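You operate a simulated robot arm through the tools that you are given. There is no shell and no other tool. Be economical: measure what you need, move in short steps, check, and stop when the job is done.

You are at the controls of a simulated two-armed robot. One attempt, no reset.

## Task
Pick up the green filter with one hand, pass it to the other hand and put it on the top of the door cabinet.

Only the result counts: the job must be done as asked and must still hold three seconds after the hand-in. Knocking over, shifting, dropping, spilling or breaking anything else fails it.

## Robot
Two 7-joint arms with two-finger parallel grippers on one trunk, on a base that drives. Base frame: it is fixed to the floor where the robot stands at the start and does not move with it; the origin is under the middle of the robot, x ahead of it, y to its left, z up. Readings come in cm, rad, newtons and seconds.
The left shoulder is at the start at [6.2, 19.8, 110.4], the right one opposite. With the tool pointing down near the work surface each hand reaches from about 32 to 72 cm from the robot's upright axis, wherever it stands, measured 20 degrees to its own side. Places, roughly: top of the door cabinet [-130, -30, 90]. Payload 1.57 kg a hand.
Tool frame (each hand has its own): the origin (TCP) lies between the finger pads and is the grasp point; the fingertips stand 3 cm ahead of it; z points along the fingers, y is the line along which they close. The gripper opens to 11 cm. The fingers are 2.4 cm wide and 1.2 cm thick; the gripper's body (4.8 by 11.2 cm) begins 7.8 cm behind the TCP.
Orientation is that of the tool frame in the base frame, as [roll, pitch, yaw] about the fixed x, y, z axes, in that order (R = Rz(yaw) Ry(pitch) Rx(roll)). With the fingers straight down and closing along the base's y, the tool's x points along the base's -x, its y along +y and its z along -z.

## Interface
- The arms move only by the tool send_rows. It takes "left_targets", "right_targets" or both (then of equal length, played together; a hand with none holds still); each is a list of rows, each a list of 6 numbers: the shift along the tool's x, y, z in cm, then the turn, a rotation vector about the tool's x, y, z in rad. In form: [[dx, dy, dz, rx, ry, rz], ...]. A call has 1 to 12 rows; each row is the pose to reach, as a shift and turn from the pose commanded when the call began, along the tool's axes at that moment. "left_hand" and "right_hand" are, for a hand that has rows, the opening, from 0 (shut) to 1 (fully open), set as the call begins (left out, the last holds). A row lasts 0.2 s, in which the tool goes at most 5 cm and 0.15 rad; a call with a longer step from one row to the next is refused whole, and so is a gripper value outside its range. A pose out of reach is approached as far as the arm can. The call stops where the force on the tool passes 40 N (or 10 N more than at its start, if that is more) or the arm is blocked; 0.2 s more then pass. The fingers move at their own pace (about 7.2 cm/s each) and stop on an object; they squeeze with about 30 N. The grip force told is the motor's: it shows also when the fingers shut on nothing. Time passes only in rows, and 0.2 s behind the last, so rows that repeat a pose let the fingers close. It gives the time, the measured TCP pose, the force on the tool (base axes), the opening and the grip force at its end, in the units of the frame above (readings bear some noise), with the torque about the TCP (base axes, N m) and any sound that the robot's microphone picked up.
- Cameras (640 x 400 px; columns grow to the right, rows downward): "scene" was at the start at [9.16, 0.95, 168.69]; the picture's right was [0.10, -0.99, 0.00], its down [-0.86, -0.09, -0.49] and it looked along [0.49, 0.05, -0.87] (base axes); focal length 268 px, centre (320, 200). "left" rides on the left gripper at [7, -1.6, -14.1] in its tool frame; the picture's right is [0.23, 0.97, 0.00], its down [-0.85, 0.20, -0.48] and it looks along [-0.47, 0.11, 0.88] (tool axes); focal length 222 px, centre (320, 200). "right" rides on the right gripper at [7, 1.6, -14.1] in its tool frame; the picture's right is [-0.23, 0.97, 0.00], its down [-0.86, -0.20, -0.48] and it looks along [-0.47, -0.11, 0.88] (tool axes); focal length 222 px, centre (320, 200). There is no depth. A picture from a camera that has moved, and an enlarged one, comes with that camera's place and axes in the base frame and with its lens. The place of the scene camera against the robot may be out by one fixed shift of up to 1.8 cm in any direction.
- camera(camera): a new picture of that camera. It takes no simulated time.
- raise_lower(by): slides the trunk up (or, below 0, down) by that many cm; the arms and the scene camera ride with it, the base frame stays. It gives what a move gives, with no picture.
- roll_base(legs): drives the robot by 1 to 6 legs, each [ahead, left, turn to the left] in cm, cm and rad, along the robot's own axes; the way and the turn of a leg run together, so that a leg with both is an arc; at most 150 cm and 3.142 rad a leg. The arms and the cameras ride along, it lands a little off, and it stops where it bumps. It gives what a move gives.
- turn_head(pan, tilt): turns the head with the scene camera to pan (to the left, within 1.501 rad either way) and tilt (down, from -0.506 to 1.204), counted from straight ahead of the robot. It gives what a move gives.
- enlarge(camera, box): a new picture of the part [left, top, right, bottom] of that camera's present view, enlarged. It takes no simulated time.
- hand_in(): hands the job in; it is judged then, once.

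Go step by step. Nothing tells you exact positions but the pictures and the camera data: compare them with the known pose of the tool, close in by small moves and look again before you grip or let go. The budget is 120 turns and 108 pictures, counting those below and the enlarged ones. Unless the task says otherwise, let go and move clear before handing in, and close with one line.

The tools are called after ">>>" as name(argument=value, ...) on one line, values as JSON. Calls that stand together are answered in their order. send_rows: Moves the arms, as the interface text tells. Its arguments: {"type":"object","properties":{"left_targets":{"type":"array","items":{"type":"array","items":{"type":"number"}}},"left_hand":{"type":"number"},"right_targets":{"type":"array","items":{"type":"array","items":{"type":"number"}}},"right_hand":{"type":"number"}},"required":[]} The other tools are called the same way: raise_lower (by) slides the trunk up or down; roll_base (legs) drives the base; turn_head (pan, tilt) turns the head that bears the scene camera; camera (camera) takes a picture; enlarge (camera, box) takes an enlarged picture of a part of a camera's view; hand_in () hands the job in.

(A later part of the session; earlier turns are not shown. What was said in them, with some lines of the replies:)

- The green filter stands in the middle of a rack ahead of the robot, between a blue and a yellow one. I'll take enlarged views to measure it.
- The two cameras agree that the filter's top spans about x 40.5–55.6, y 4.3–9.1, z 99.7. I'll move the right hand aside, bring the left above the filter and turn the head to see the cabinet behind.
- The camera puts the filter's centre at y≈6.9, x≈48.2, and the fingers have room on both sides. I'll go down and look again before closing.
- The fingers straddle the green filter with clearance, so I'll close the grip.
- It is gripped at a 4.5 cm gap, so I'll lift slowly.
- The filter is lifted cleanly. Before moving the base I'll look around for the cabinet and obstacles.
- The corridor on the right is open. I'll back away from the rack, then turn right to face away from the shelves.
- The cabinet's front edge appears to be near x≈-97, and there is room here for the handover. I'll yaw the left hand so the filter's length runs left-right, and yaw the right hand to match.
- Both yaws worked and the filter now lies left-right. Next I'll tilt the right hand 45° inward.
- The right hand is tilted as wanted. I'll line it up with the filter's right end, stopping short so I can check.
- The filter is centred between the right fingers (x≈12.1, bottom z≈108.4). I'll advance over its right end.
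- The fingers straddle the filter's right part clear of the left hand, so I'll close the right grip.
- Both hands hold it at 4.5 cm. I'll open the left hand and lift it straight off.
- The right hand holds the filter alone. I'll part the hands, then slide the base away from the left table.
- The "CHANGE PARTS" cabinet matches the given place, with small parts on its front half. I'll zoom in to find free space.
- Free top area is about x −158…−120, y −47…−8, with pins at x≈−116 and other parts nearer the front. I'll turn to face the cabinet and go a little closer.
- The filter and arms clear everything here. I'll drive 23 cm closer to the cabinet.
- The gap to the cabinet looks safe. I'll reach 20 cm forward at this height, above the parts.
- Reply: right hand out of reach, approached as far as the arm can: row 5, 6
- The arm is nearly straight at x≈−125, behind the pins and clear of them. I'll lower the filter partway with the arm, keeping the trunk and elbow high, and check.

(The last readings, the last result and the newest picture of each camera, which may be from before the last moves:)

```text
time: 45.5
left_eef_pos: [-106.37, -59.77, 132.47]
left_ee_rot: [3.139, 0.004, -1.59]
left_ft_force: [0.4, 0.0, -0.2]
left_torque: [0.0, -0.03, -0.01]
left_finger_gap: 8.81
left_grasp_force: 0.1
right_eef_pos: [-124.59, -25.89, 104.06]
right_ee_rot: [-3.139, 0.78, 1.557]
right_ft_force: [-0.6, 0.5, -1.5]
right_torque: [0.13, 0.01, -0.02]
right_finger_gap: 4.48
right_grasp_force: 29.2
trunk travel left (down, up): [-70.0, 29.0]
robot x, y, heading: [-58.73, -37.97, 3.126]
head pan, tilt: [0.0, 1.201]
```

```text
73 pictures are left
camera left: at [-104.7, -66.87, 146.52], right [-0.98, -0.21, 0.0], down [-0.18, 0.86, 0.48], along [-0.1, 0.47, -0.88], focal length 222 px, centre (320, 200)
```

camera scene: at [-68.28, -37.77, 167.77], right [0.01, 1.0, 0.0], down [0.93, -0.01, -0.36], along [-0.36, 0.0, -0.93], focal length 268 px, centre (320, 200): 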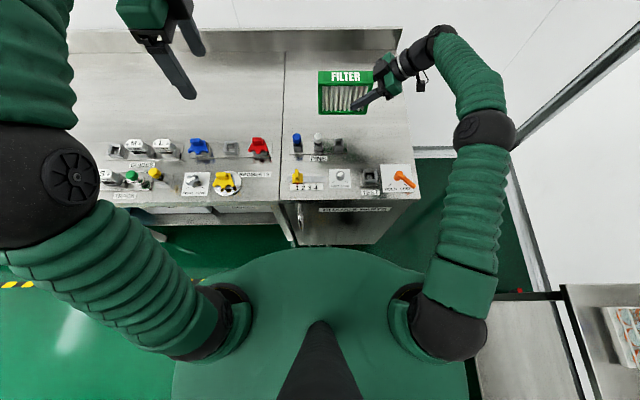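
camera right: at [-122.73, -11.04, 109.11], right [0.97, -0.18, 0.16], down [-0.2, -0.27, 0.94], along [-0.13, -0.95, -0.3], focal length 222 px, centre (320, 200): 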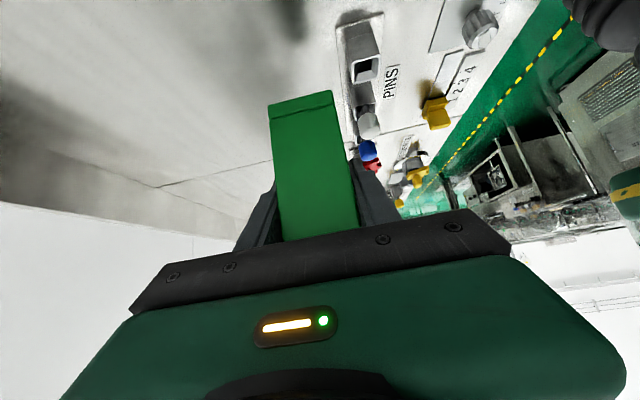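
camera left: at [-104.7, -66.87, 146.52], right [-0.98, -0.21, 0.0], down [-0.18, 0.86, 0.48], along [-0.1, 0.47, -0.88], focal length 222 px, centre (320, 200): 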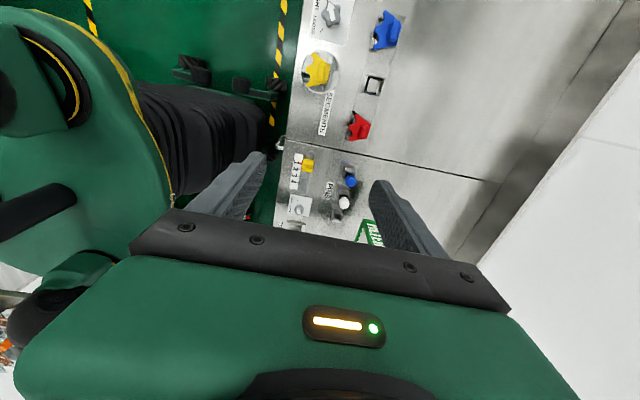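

The right camera puts the filter bottom at z≈98.5 and its front face 1.8 cm behind the pins' plate. I'll shift 1.5 cm farther back and lower to about 2.5 cm above the top.

>>> send_rows(right_targets=[[0.3, -0.8, 0.3, 0, 0, 0], [1.2, -1.5, 1.2, 0, 0, 0], [2.2, -1.5, 2.2, 0, 0, 0], [3.2, -1.5, 3.2, 0, 0, 0], [4.2, -1.5, 4.2, 0, 0, 0], [4.2, -1.5, 4.2, 0, 0, 0]])

>>> camera(camera="right")

>>> camera(camera="scene")

```text
time: 46.9
left_eef_pos: [-106.27, -59.82, 132.53]
left_ee_rot: [3.138, 0.004, -1.588]
left_ft_force: [0.8, -0.6, 0.2]
left_torque: [0.0, 0.01, 0.01]
left_finger_gap: 8.83
left_grasp_force: 0.0
right_eef_pos: [-126.33, -25.76, 98.11]
right_ee_rot: [-3.137, 0.781, 1.556]
right_ft_force: [-0.2, 0.6, -2.3]
right_torque: [0.1, 0.0, 0.02]
right_finger_gap: 4.51
right_grasp_force: 29.9
trunk travel left (down, up): [-70.0, 29.0]
robot x, y, heading: [-58.23, -37.82, 3.131]
head pan, tilt: [0.0, 1.201]
```

```text
72 pictures are left
camera right: at [-124.47, -10.97, 103.24], right [0.97, -0.18, 0.16], down [-0.2, -0.27, 0.94], along [-0.12, -0.95, -0.3], focal length 222 px, centre (320, 200)
```

right: 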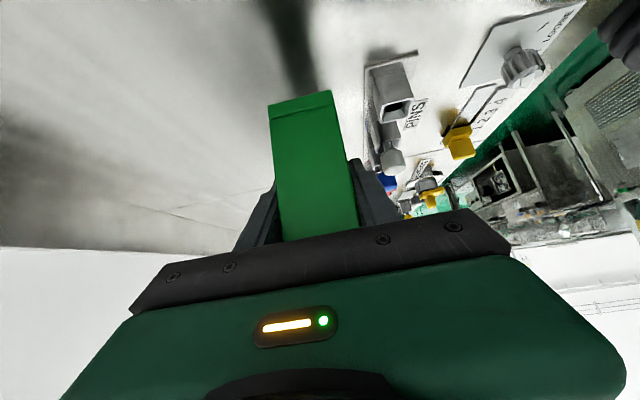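

```text
71 pictures are left
camera scene: at [-68.28, -37.79, 167.77], right [0.01, 1.0, 0.0], down [0.93, -0.01, -0.36], along [-0.36, 0.0, -0.93], focal length 268 px, centre (320, 200)
```

scene: 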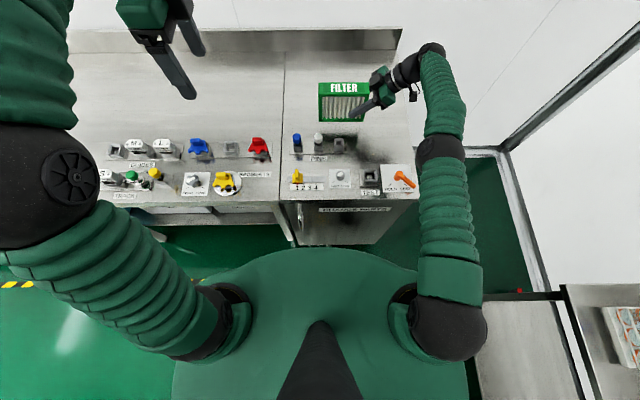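

The filter is now 3.5 cm behind the pins. I'll lower in small steps and watch for contact.

>>> send_rows(right_targets=[[0.4, 0, 0.4, 0, 0, 0], [0.8, 0, 0.8, 0, 0, 0], [1.2, 0, 1.2, 0, 0, 0], [1.5, 0, 1.5, 0, 0, 0], [1.5, 0, 1.5, 0, 0, 0]])

>>> camera(camera="right")

>>> enlarge(camera="scene", box=[280, 60, 440, 160])

```text
time: 48.1
left_eef_pos: [-106.32, -59.71, 132.49]
left_ee_rot: [3.138, 0.004, -1.588]
left_ft_force: [0.1, 0.3, 1.0]
left_torque: [-0.01, -0.03, 0.01]
left_finger_gap: 8.79
left_grasp_force: 0.1
right_eef_pos: [-126.16, -25.82, 95.88]
right_ee_rot: [-3.139, 0.779, 1.556]
right_ft_force: [-0.4, 0.4, -2.5]
right_torque: [0.09, 0.0, 0.0]
right_finger_gap: 4.48
right_grasp_force: 29.8
right hand out of reach, approached as far as the arm can: row 3
trunk travel left (down, up): [-70.0, 29.0]
robot x, y, heading: [-58.44, -37.98, 3.132]
head pan, tilt: [0.0, 1.201]
```

```text
70 pictures are left
camera right: at [-124.27, -10.94, 101.03], right [0.97, -0.18, 0.16], down [-0.2, -0.27, 0.94], along [-0.12, -0.95, -0.3], focal length 222 px, centre (320, 200)
```

right: 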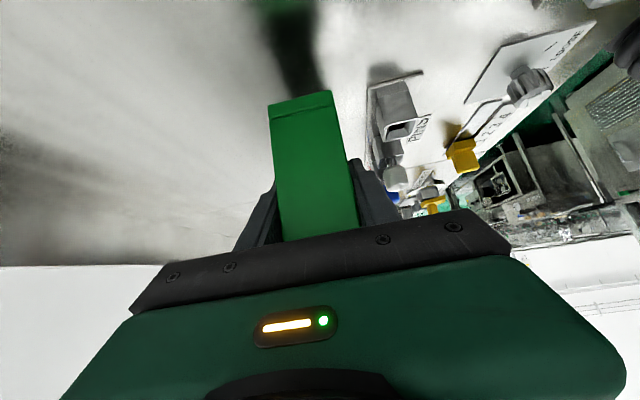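

```text
4.00 times, centred on (360, 110) of scene
camera zoom: at [-68.35, -37.81, 167.77], right [0.01, 1.0, 0.0], down [0.93, -0.01, -0.36], along [-0.36, 0.0, -0.93], focal length 1070 px, centre (160, 560)
```

zoom: 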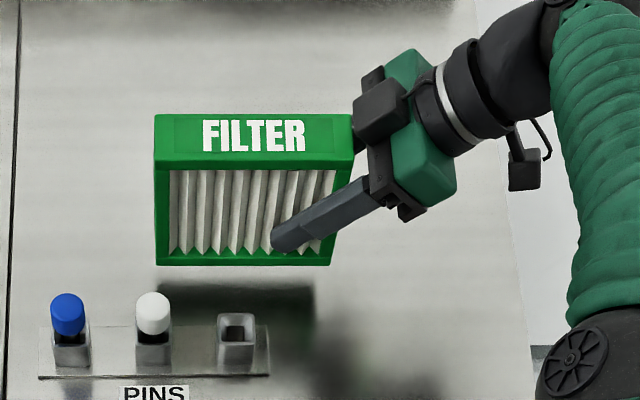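

There is still a small gap to the surface, judging by the reflection, so I'll keep lowering in small steps.

>>> send_rows(right_targets=[[0.2, 0.4, 0.2, 0, 0, 0], [0.4, 0.5, 0.4, 0, 0, 0], [0.6, 0.5, 0.6, 0, 0, 0], [0.8, 0.5, 0.8, 0, 0, 0], [0.8, 0.5, 0.8, 0, 0, 0]])

>>> enlarge(camera="scene", box=[280, 60, 440, 160])

```text
time: 49.3
left_eef_pos: [-106.3, -59.92, 132.43]
left_ee_rot: [3.137, 0.005, -1.588]
left_ft_force: [-0.4, -0.2, 0.1]
left_torque: [0.01, 0.01, 0.01]
left_finger_gap: 8.78
left_grasp_force: 0.1
right_eef_pos: [-125.91, -25.8, 94.77]
right_ee_rot: [-3.14, 0.779, 1.556]
right_ft_force: [0.1, 0.1, -1.9]
right_torque: [0.06, 0.02, -0.03]
right_finger_gap: 4.47
right_grasp_force: 30.2
trunk travel left (down, up): [-70.0, 29.0]
robot x, y, heading: [-58.37, -37.79, 3.132]
head pan, tilt: [0.0, 1.201]
```

```text
4.00 times, centred on (360, 110) of scene
camera zoom: at [-68.32, -37.78, 167.77], right [0.01, 1.0, 0.0], down [0.93, -0.01, -0.36], along [-0.36, 0.0, -0.93], focal length 1070 px, centre (160, 560)
```

zoom: 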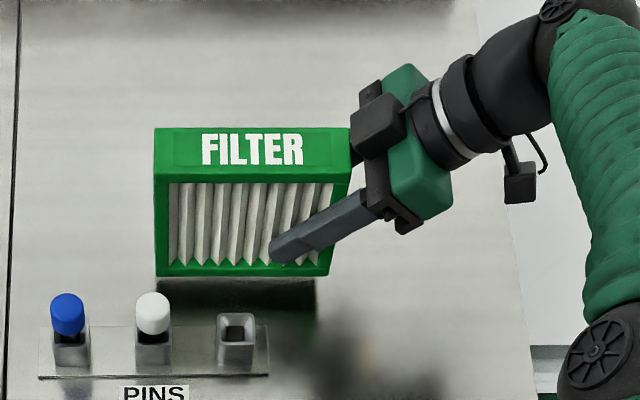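

Only about half a centimetre remains, so I'll feel for contact.

>>> send_rows(right_targets=[[0.1, 0, 0.1, 0, 0, 0], [0.2, 0, 0.2, 0, 0, 0], [0.3, 0, 0.3, 0, 0, 0], [0.4, 0, 0.4, 0, 0, 0], [0.4, 0, 0.4, 0, 0, 0]])

>>> enlarge(camera="scene", box=[280, 60, 440, 160])

```text
time: 50.5
left_eef_pos: [-106.3, -59.83, 132.58]
left_ee_rot: [3.137, 0.005, -1.587]
left_ft_force: [-0.7, -0.4, -0.3]
left_torque: [0.03, -0.01, -0.01]
left_finger_gap: 8.82
left_grasp_force: 0.2
right_eef_pos: [-125.84, -25.78, 94.24]
right_ee_rot: [-3.139, 0.78, 1.558]
right_ft_force: [-0.7, 0.5, -1.8]
right_torque: [0.1, 0.0, 0.01]
right_finger_gap: 4.47
right_grasp_force: 29.6
trunk travel left (down, up): [-70.0, 29.0]
robot x, y, heading: [-58.1, -38.82, 3.129]
head pan, tilt: [0.0, 1.201]
```

```text
4.00 times, centred on (360, 110) of scene
camera zoom: at [-68.32, -37.78, 167.77], right [0.01, 1.0, 0.0], down [0.93, -0.01, -0.36], along [-0.36, 0.0, -0.93], focal length 1070 px, centre (160, 560)
```

zoom: 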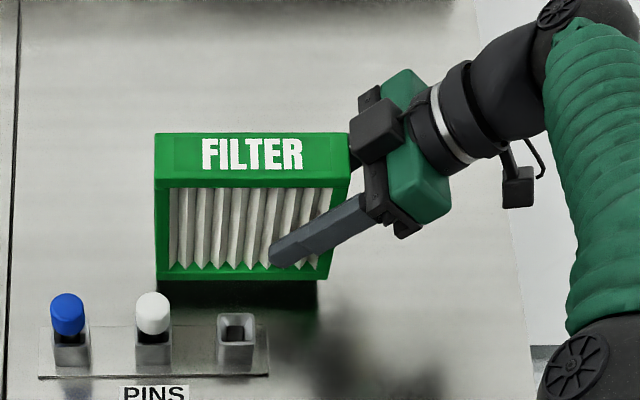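

>>> send_rows(right_targets=[[0.08, 0, 0.08, 0, 0, 0], [0.16, 0, 0.16, 0, 0, 0], [0.24, 0, 0.24, 0, 0, 0], [0.32, 0, 0.32, 0, 0, 0], [0.32, 0, 0.32, 0, 0, 0]])

>>> enlarge(camera="scene", box=[280, 60, 440, 160])

```text
time: 51.7
left_eef_pos: [-106.2, -59.85, 132.5]
left_ee_rot: [3.138, 0.007, -1.589]
left_ft_force: [0.1, 0.1, 0.7]
left_torque: [0.0, -0.02, 0.02]
left_finger_gap: 8.8
left_grasp_force: 0.1
right_eef_pos: [-125.82, -25.64, 93.77]
right_ee_rot: [-3.139, 0.78, 1.557]
right_ft_force: [0.5, -0.1, -1.8]
right_torque: [0.1, -0.02, -0.01]
right_finger_gap: 4.47
right_grasp_force: 30.0
trunk travel left (down, up): [-70.0, 29.0]
robot x, y, heading: [-58.18, -38.27, 3.129]
head pan, tilt: [0.0, 1.201]
```

```text
4.00 times, centred on (360, 110) of scene
camera zoom: at [-68.33, -37.78, 167.77], right [0.01, 1.0, 0.0], down [0.93, -0.01, -0.36], along [-0.36, 0.0, -0.93], focal length 1070 px, centre (160, 560)
```

zoom: 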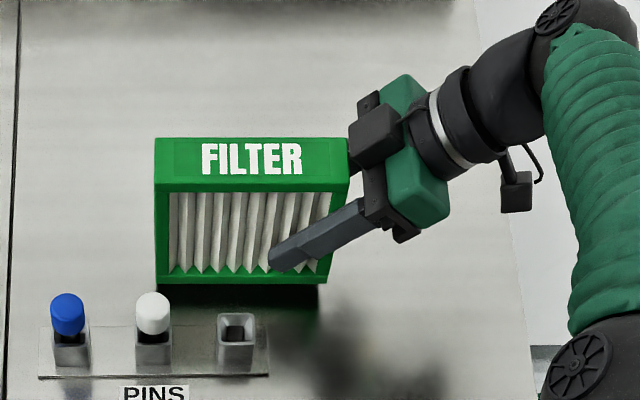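

No contact yet, and the surface may be nearer z≈87. I'll continue gently.

>>> send_rows(right_targets=[[0.1, 0, 0.1, 0, 0, 0], [0.2, 0, 0.2, 0, 0, 0], [0.3, 0, 0.3, 0, 0, 0], [0.4, 0, 0.4, 0, 0, 0], [0.5, 0, 0.5, 0, 0, 0], [0.5, 0, 0.5, 0, 0, 0]])

>>> enlarge(camera="scene", box=[280, 60, 440, 160])

>>> camera(camera="right")

```text
time: 53.1
left_eef_pos: [-106.16, -59.86, 132.52]
left_ee_rot: [3.138, 0.007, -1.589]
left_ft_force: [0.2, 0.4, -0.8]
left_torque: [-0.02, 0.0, 0.0]
left_finger_gap: 8.82
left_grasp_force: 0.1
right_eef_pos: [-125.66, -25.72, 93.23]
right_ee_rot: [-3.139, 0.78, 1.557]
right_ft_force: [-0.6, 0.1, -1.7]
right_torque: [0.08, -0.01, -0.02]
right_finger_gap: 4.48
right_grasp_force: 29.4
trunk travel left (down, up): [-70.0, 29.0]
robot x, y, heading: [-58.64, -38.21, 3.13]
head pan, tilt: [0.0, 1.201]
```

```text
4.00 times, centred on (360, 110) of scene
camera zoom: at [-68.32, -37.78, 167.77], right [0.01, 1.0, 0.0], down [0.93, -0.01, -0.36], along [-0.36, 0.0, -0.93], focal length 1070 px, centre (160, 560)
```

zoom: 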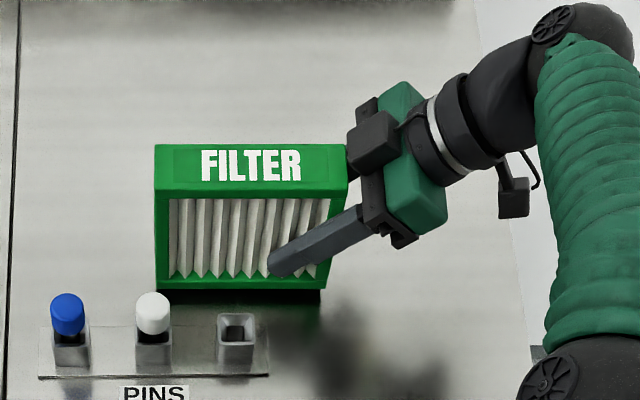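

```text
64 pictures are left
camera right: at [-123.9, -10.93, 98.29], right [0.97, -0.18, 0.16], down [-0.2, -0.27, 0.94], along [-0.12, -0.95, -0.3], focal length 222 px, centre (320, 200)
```

right: 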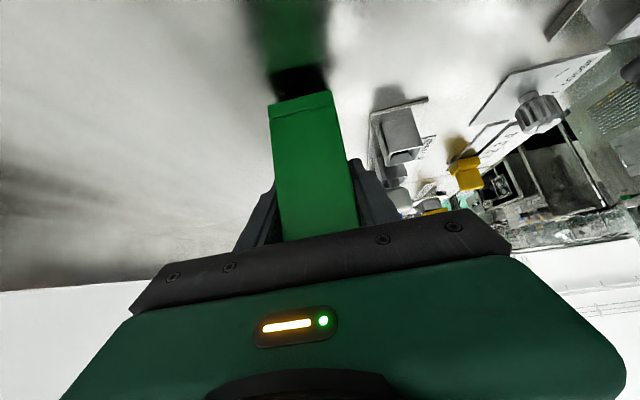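

From the reflection in the right view, the surface is at z≈86.2, about 1.1 cm below the filter. I'll go down most of that, then feel for it.

>>> send_rows(right_targets=[[0.12, 0, 0.12, 0, 0, 0], [0.24, 0, 0.24, 0, 0, 0], [0.36, 0, 0.36, 0, 0, 0], [0.48, 0, 0.48, 0, 0, 0], [0.6, 0, 0.6, 0, 0, 0], [0.6, 0, 0.6, 0, 0, 0]])

>>> camera(camera="scene")

>>> enlarge(camera="right", box=[220, 30, 420, 155])

```text
time: 54.5
left_eef_pos: [-106.33, -59.95, 132.48]
left_ee_rot: [3.139, 0.005, -1.588]
left_ft_force: [0.1, 0.0, 0.0]
left_torque: [-0.01, -0.02, 0.0]
left_finger_gap: 8.79
left_grasp_force: 0.2
right_eef_pos: [-125.6, -25.69, 92.52]
right_ee_rot: [-3.14, 0.78, 1.557]
right_ft_force: [0.2, 0.1, -2.5]
right_torque: [0.04, 0.02, -0.01]
right_finger_gap: 4.47
right_grasp_force: 29.9
trunk travel left (down, up): [-70.0, 29.0]
robot x, y, heading: [-58.6, -38.05, 3.131]
head pan, tilt: [0.0, 1.201]
```

```text
63 pictures are left
camera scene: at [-68.32, -37.78, 167.77], right [0.01, 1.0, 0.0], down [0.93, -0.01, -0.36], along [-0.36, 0.0, -0.93], focal length 268 px, centre (320, 200)
```

scene: 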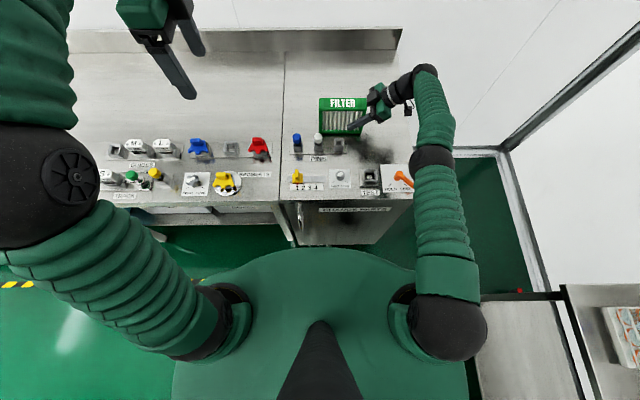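

```text
3.20 times, centred on (320, 92) of right
camera zoom: at [-123.77, -10.86, 97.6], right [0.97, -0.18, 0.16], down [-0.2, -0.27, 0.94], along [-0.12, -0.95, -0.3], focal length 711 px, centre (320, 544)
```

zoom: 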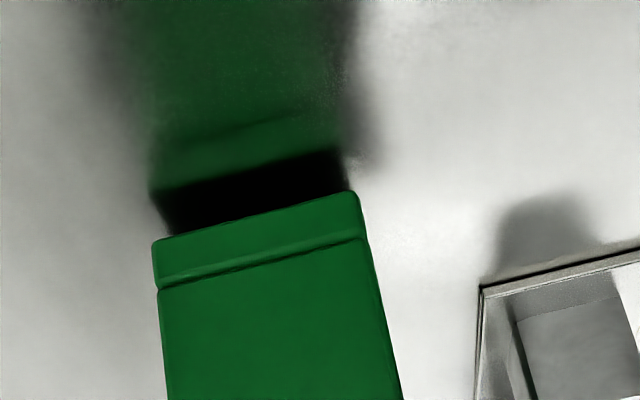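

About 0.55 cm remains. The right elbow now hangs close to the orange handle, so I'll check that before lowering further.

>>> enlarge(camera="scene", box=[360, 110, 520, 210])

>>> camera(camera="left")

```text
4.00 times, centred on (440, 160) of scene
camera zoom: at [-68.32, -37.78, 167.77], right [0.01, 1.0, 0.0], down [0.93, -0.01, -0.36], along [-0.36, 0.0, -0.93], focal length 1070 px, centre (-160, 360)
```

zoom: 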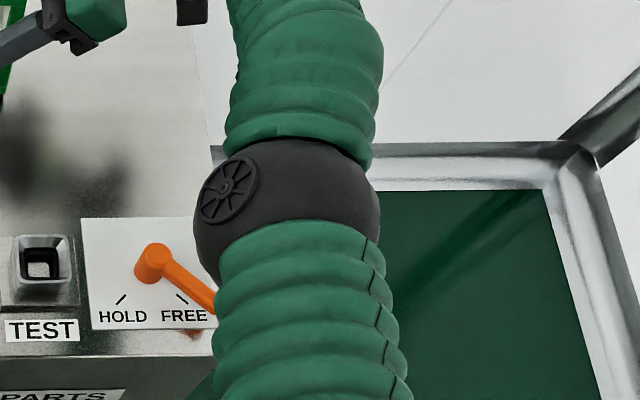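

```text
60 pictures are left
camera left: at [-104.75, -66.89, 146.49], right [-0.98, -0.21, 0.0], down [-0.18, 0.86, 0.48], along [-0.1, 0.47, -0.88], focal length 222 px, centre (320, 200)
```

left: 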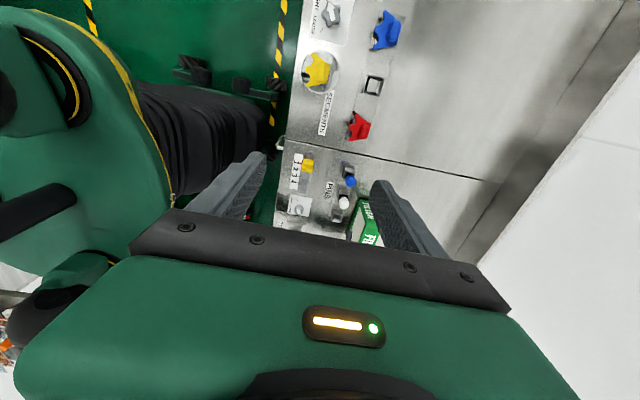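

I'll tilt the free left hand so its camera can view the elbow from the side.

>>> send_rows(left_targets=[[0, 0, 0, 0, -0.12, 0], [0, 0, 0, 0, -0.25, 0], [0, 0, 0, 0, -0.38, 0], [0, 0, 0, 0, -0.5, 0], [0, 0, 0, 0, -0.5, 0]])

>>> camera(camera="left")

```text
time: 55.7
left_eef_pos: [-106.4, -59.96, 132.53]
left_ee_rot: [3.137, 0.505, -1.588]
left_ft_force: [-0.9, 0.0, 0.7]
left_torque: [-0.05, 0.01, 0.02]
left_finger_gap: 8.78
left_grasp_force: 0.0
right_eef_pos: [-125.56, -25.64, 92.47]
right_ee_rot: [-3.14, 0.78, 1.557]
right_ft_force: [0.3, 0.4, -1.7]
right_torque: [0.09, 0.01, 0.03]
right_finger_gap: 4.48
right_grasp_force: 30.4
trunk travel left (down, up): [-70.0, 29.0]
robot x, y, heading: [-58.47, -38.36, 3.126]
head pan, tilt: [0.0, 1.201]
```

```text
59 pictures are left
camera left: at [-104.88, -72.86, 141.35], right [-0.98, -0.18, -0.11], down [-0.19, 0.52, 0.83], along [-0.1, 0.84, -0.54], focal length 222 px, centre (320, 200)
```

left: 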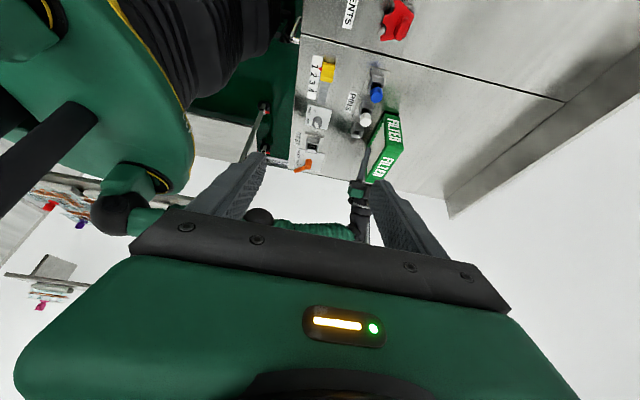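

From the side the elbow is well above the cabinet (z≈108 or more), so it clears the handle. I'll continue lowering by feel.

>>> send_rows(right_targets=[[0.1, 0, 0.1, 0, 0, 0], [0.2, 0, 0.2, 0, 0, 0], [0.26, 0, 0.26, 0, 0, 0], [0.32, 0, 0.32, 0, 0, 0], [0.32, 0, 0.32, 0, 0, 0]])

>>> enlarge(camera="right", box=[220, 30, 420, 155])

```text
time: 56.9
left_eef_pos: [-106.1, -59.93, 132.58]
left_ee_rot: [3.137, 0.506, -1.59]
left_ft_force: [0.1, 0.2, -1.0]
left_torque: [-0.01, -0.02, -0.01]
left_finger_gap: 8.81
left_grasp_force: 0.1
right_eef_pos: [-125.49, -25.83, 92.03]
right_ee_rot: [-3.137, 0.783, 1.558]
right_ft_force: [1.6, 0.0, 5.1]
right_torque: [-0.82, -0.26, 0.17]
right_finger_gap: 4.47
right_grasp_force: 29.8
right hand out of reach, approached as far as the arm can: row 1, 2, 3, 4, 5
trunk travel left (down, up): [-70.0, 29.0]
robot x, y, heading: [-58.65, -38.16, 3.13]
head pan, tilt: [0.0, 1.201]
```

```text
3.20 times, centred on (320, 92) of right
camera zoom: at [-123.54, -10.95, 97.09], right [0.97, -0.18, 0.16], down [-0.2, -0.27, 0.94], along [-0.12, -0.95, -0.29], focal length 711 px, centre (320, 544)
```

zoom: 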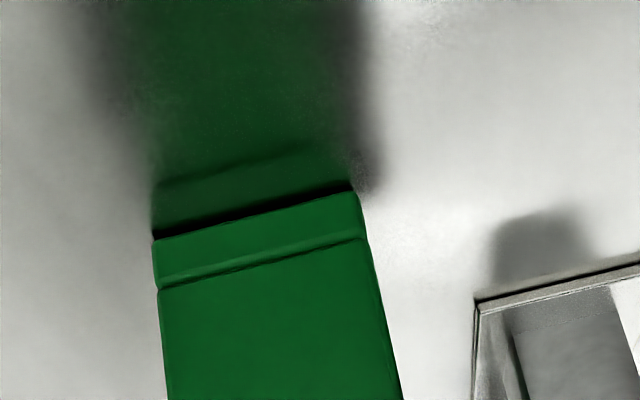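

The filter has touched down: a few newtons upward and the gap closed in the reflection. I'll open slightly, staying clear of the pins, and look.

>>> send_rows(right_targets=[[0, 0, 0, 0, 0, 0], [0, 0, 0, 0, 0, 0], [0, 0, 0, 0, 0, 0]], right_hand=0.59)

>>> enlarge(camera="scene", box=[280, 60, 440, 160])

>>> camera(camera="right")

```text
time: 57.7
left_eef_pos: [-106.19, -59.94, 132.47]
left_ee_rot: [3.136, 0.505, -1.589]
left_ft_force: [-0.3, -0.4, 0.9]
left_torque: [0.03, -0.01, 0.05]
left_finger_gap: 8.78
left_grasp_force: 0.0
right_eef_pos: [-125.46, -25.7, 91.84]
right_ee_rot: [-3.137, 0.78, 1.557]
right_ft_force: [0.0, -0.7, 0.7]
right_torque: [-0.03, 0.02, 0.05]
right_finger_gap: 6.47
right_grasp_force: 0.0
trunk travel left (down, up): [-70.0, 29.0]
robot x, y, heading: [-58.56, -38.17, 3.129]
head pan, tilt: [0.0, 1.201]
```

```text
4.00 times, centred on (360, 110) of scene
camera zoom: at [-68.29, -37.85, 167.77], right [0.01, 1.0, 0.0], down [0.93, -0.01, -0.36], along [-0.36, 0.0, -0.93], focal length 1070 px, centre (160, 560)
```

zoom: 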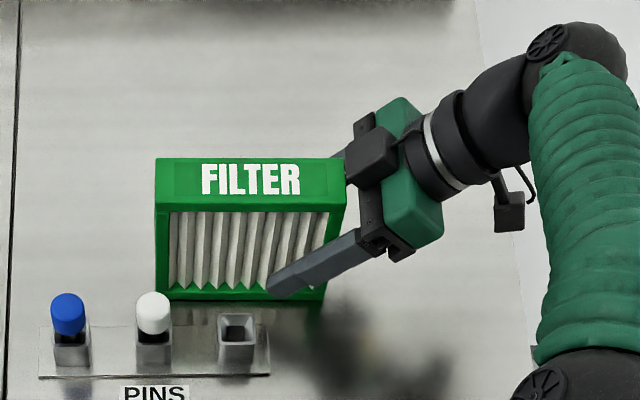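

```text
56 pictures are left
camera right: at [-123.63, -10.94, 96.98], right [0.97, -0.18, 0.16], down [-0.2, -0.27, 0.94], along [-0.12, -0.95, -0.3], focal length 222 px, centre (320, 200)
```

right: 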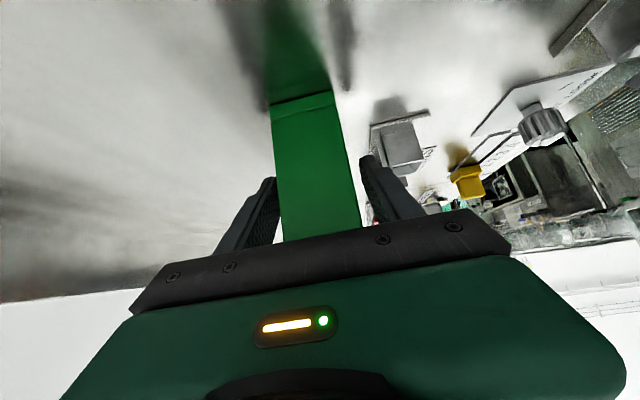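

The filter stands upright and the fingers are clear on both sides. I'll back out in a small first step.

>>> send_rows(right_targets=[[0, 0, -1, 0, 0, 0], [0, 0, -2, 0, 0, 0], [0, 0, -3, 0, 0, 0], [0, 0, -3, 0, 0, 0]])

```text
time: 58.7
left_eef_pos: [-106.28, -59.98, 132.51]
left_ee_rot: [3.138, 0.504, -1.591]
left_ft_force: [0.3, -0.5, -0.1]
left_torque: [-0.01, -0.01, 0.0]
left_finger_gap: 8.79
left_grasp_force: 0.0
right_eef_pos: [-125.46, -23.52, 93.83]
right_ee_rot: [-3.137, 0.78, 1.557]
right_ft_force: [-0.1, -0.4, -0.4]
right_torque: [0.02, 0.01, 0.05]
right_finger_gap: 6.5
right_grasp_force: 0.0
trunk travel left (down, up): [-70.0, 29.0]
robot x, y, heading: [-58.29, -38.23, 3.126]
head pan, tilt: [0.0, 1.201]
```

It tracks well without force, so I'll continue out.

>>> send_rows(right_targets=[[0, 0, -1.5, 0, 0, 0], [0, 0, -3, 0, 0, 0], [0, 0, -4.5, 0, 0, 0], [0, 0, -6, 0, 0, 0], [0, 0, -8, 0, 0, 0], [0, 0, -10, 0, 0, 0], [0, 0, -10, 0, 0, 0]])

>>> camera(camera="scene")

>>> camera(camera="right")

```text
time: 60.3
left_eef_pos: [-106.19, -59.79, 132.46]
left_ee_rot: [3.137, 0.503, -1.59]
left_ft_force: [0.6, -0.4, 0.4]
left_torque: [0.03, 0.03, 0.0]
left_finger_gap: 8.83
left_grasp_force: 0.0
right_eef_pos: [-123.95, -16.57, 101.0]
right_ee_rot: [-3.138, 0.78, 1.557]
right_ft_force: [0.2, 0.1, 0.6]
right_torque: [0.01, -0.03, 0.0]
right_finger_gap: 6.47
right_grasp_force: 0.0
right hand out of reach, approached as far as the arm can: row 4, 5, 6, 7
trunk travel left (down, up): [-70.0, 29.0]
robot x, y, heading: [-58.54, -38.31, 3.127]
head pan, tilt: [0.0, 1.201]
```

```text
55 pictures are left
camera scene: at [-68.22, -37.74, 167.78], right [0.01, 1.0, 0.0], down [0.93, -0.01, -0.36], along [-0.36, 0.0, -0.93], focal length 268 px, centre (320, 200)
```

scene: 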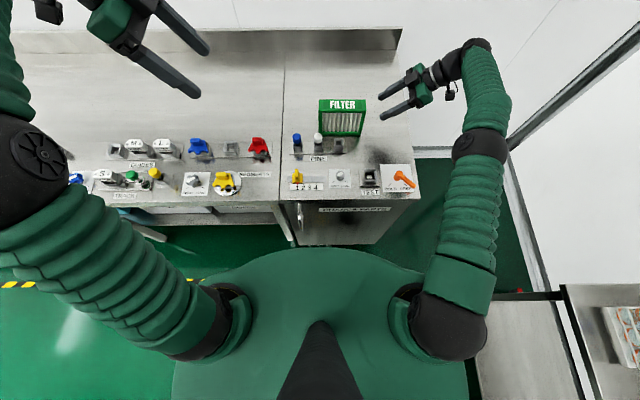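

```text
54 pictures are left
camera right: at [-122.12, -1.79, 106.19], right [0.97, -0.18, 0.16], down [-0.2, -0.27, 0.94], along [-0.12, -0.95, -0.3], focal length 222 px, centre (320, 200)
```

right: 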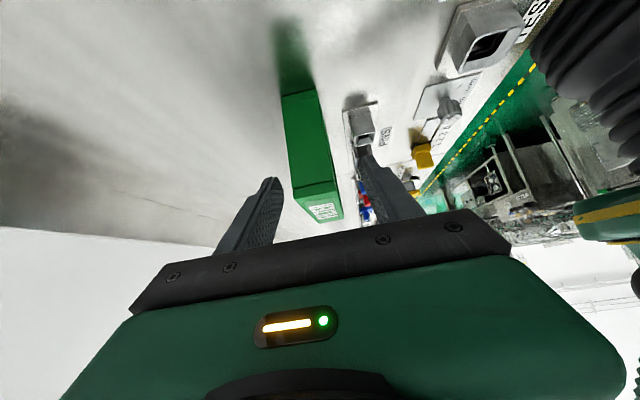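

The filter stands free and the fingers are out past its end. I'll pull the hand a little farther away, then check once more.

>>> send_rows(right_targets=[[0, 1, -1.5, 0, 0, 0], [0, 2, -3, 0, 0, 0], [0, 3, -4.5, 0, 0, 0], [0, 4, -6, 0, 0, 0], [0, 4, -6, 0, 0, 0]])

>>> enlarge(camera="scene", box=[260, 40, 500, 190])

```text
time: 61.5
left_eef_pos: [-106.21, -59.73, 132.49]
left_ee_rot: [3.137, 0.505, -1.589]
left_ft_force: [0.0, 0.0, 0.1]
left_torque: [0.01, 0.0, 0.01]
left_finger_gap: 8.82
left_grasp_force: 0.1
right_eef_pos: [-120.0, -12.41, 105.07]
right_ee_rot: [-3.139, 0.781, 1.558]
right_ft_force: [-0.3, -0.5, 0.4]
right_torque: [-0.02, 0.0, 0.01]
right_finger_gap: 6.48
right_grasp_force: 0.1
trunk travel left (down, up): [-70.0, 29.0]
robot x, y, heading: [-58.65, -38.46, 3.13]
head pan, tilt: [0.0, 1.201]
```

```text
2.67 times, centred on (380, 115) of scene
camera zoom: at [-68.24, -37.74, 167.78], right [0.01, 1.0, 0.0], down [0.93, -0.01, -0.36], along [-0.36, 0.0, -0.93], focal length 714 px, centre (160, 427)
```

zoom: 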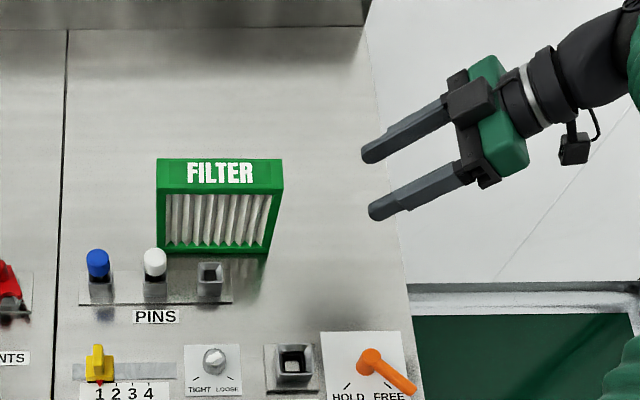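

The green filter stands on the cabinet top, nothing else has moved, and both hands are clear, so I'll hand in.

>>> hand_in()

```text
The job is handed in.
```

The green filter was picked up with the left hand, passed to the right and set upright on top of the door cabinet; nothing else in view had moved when I handed in.
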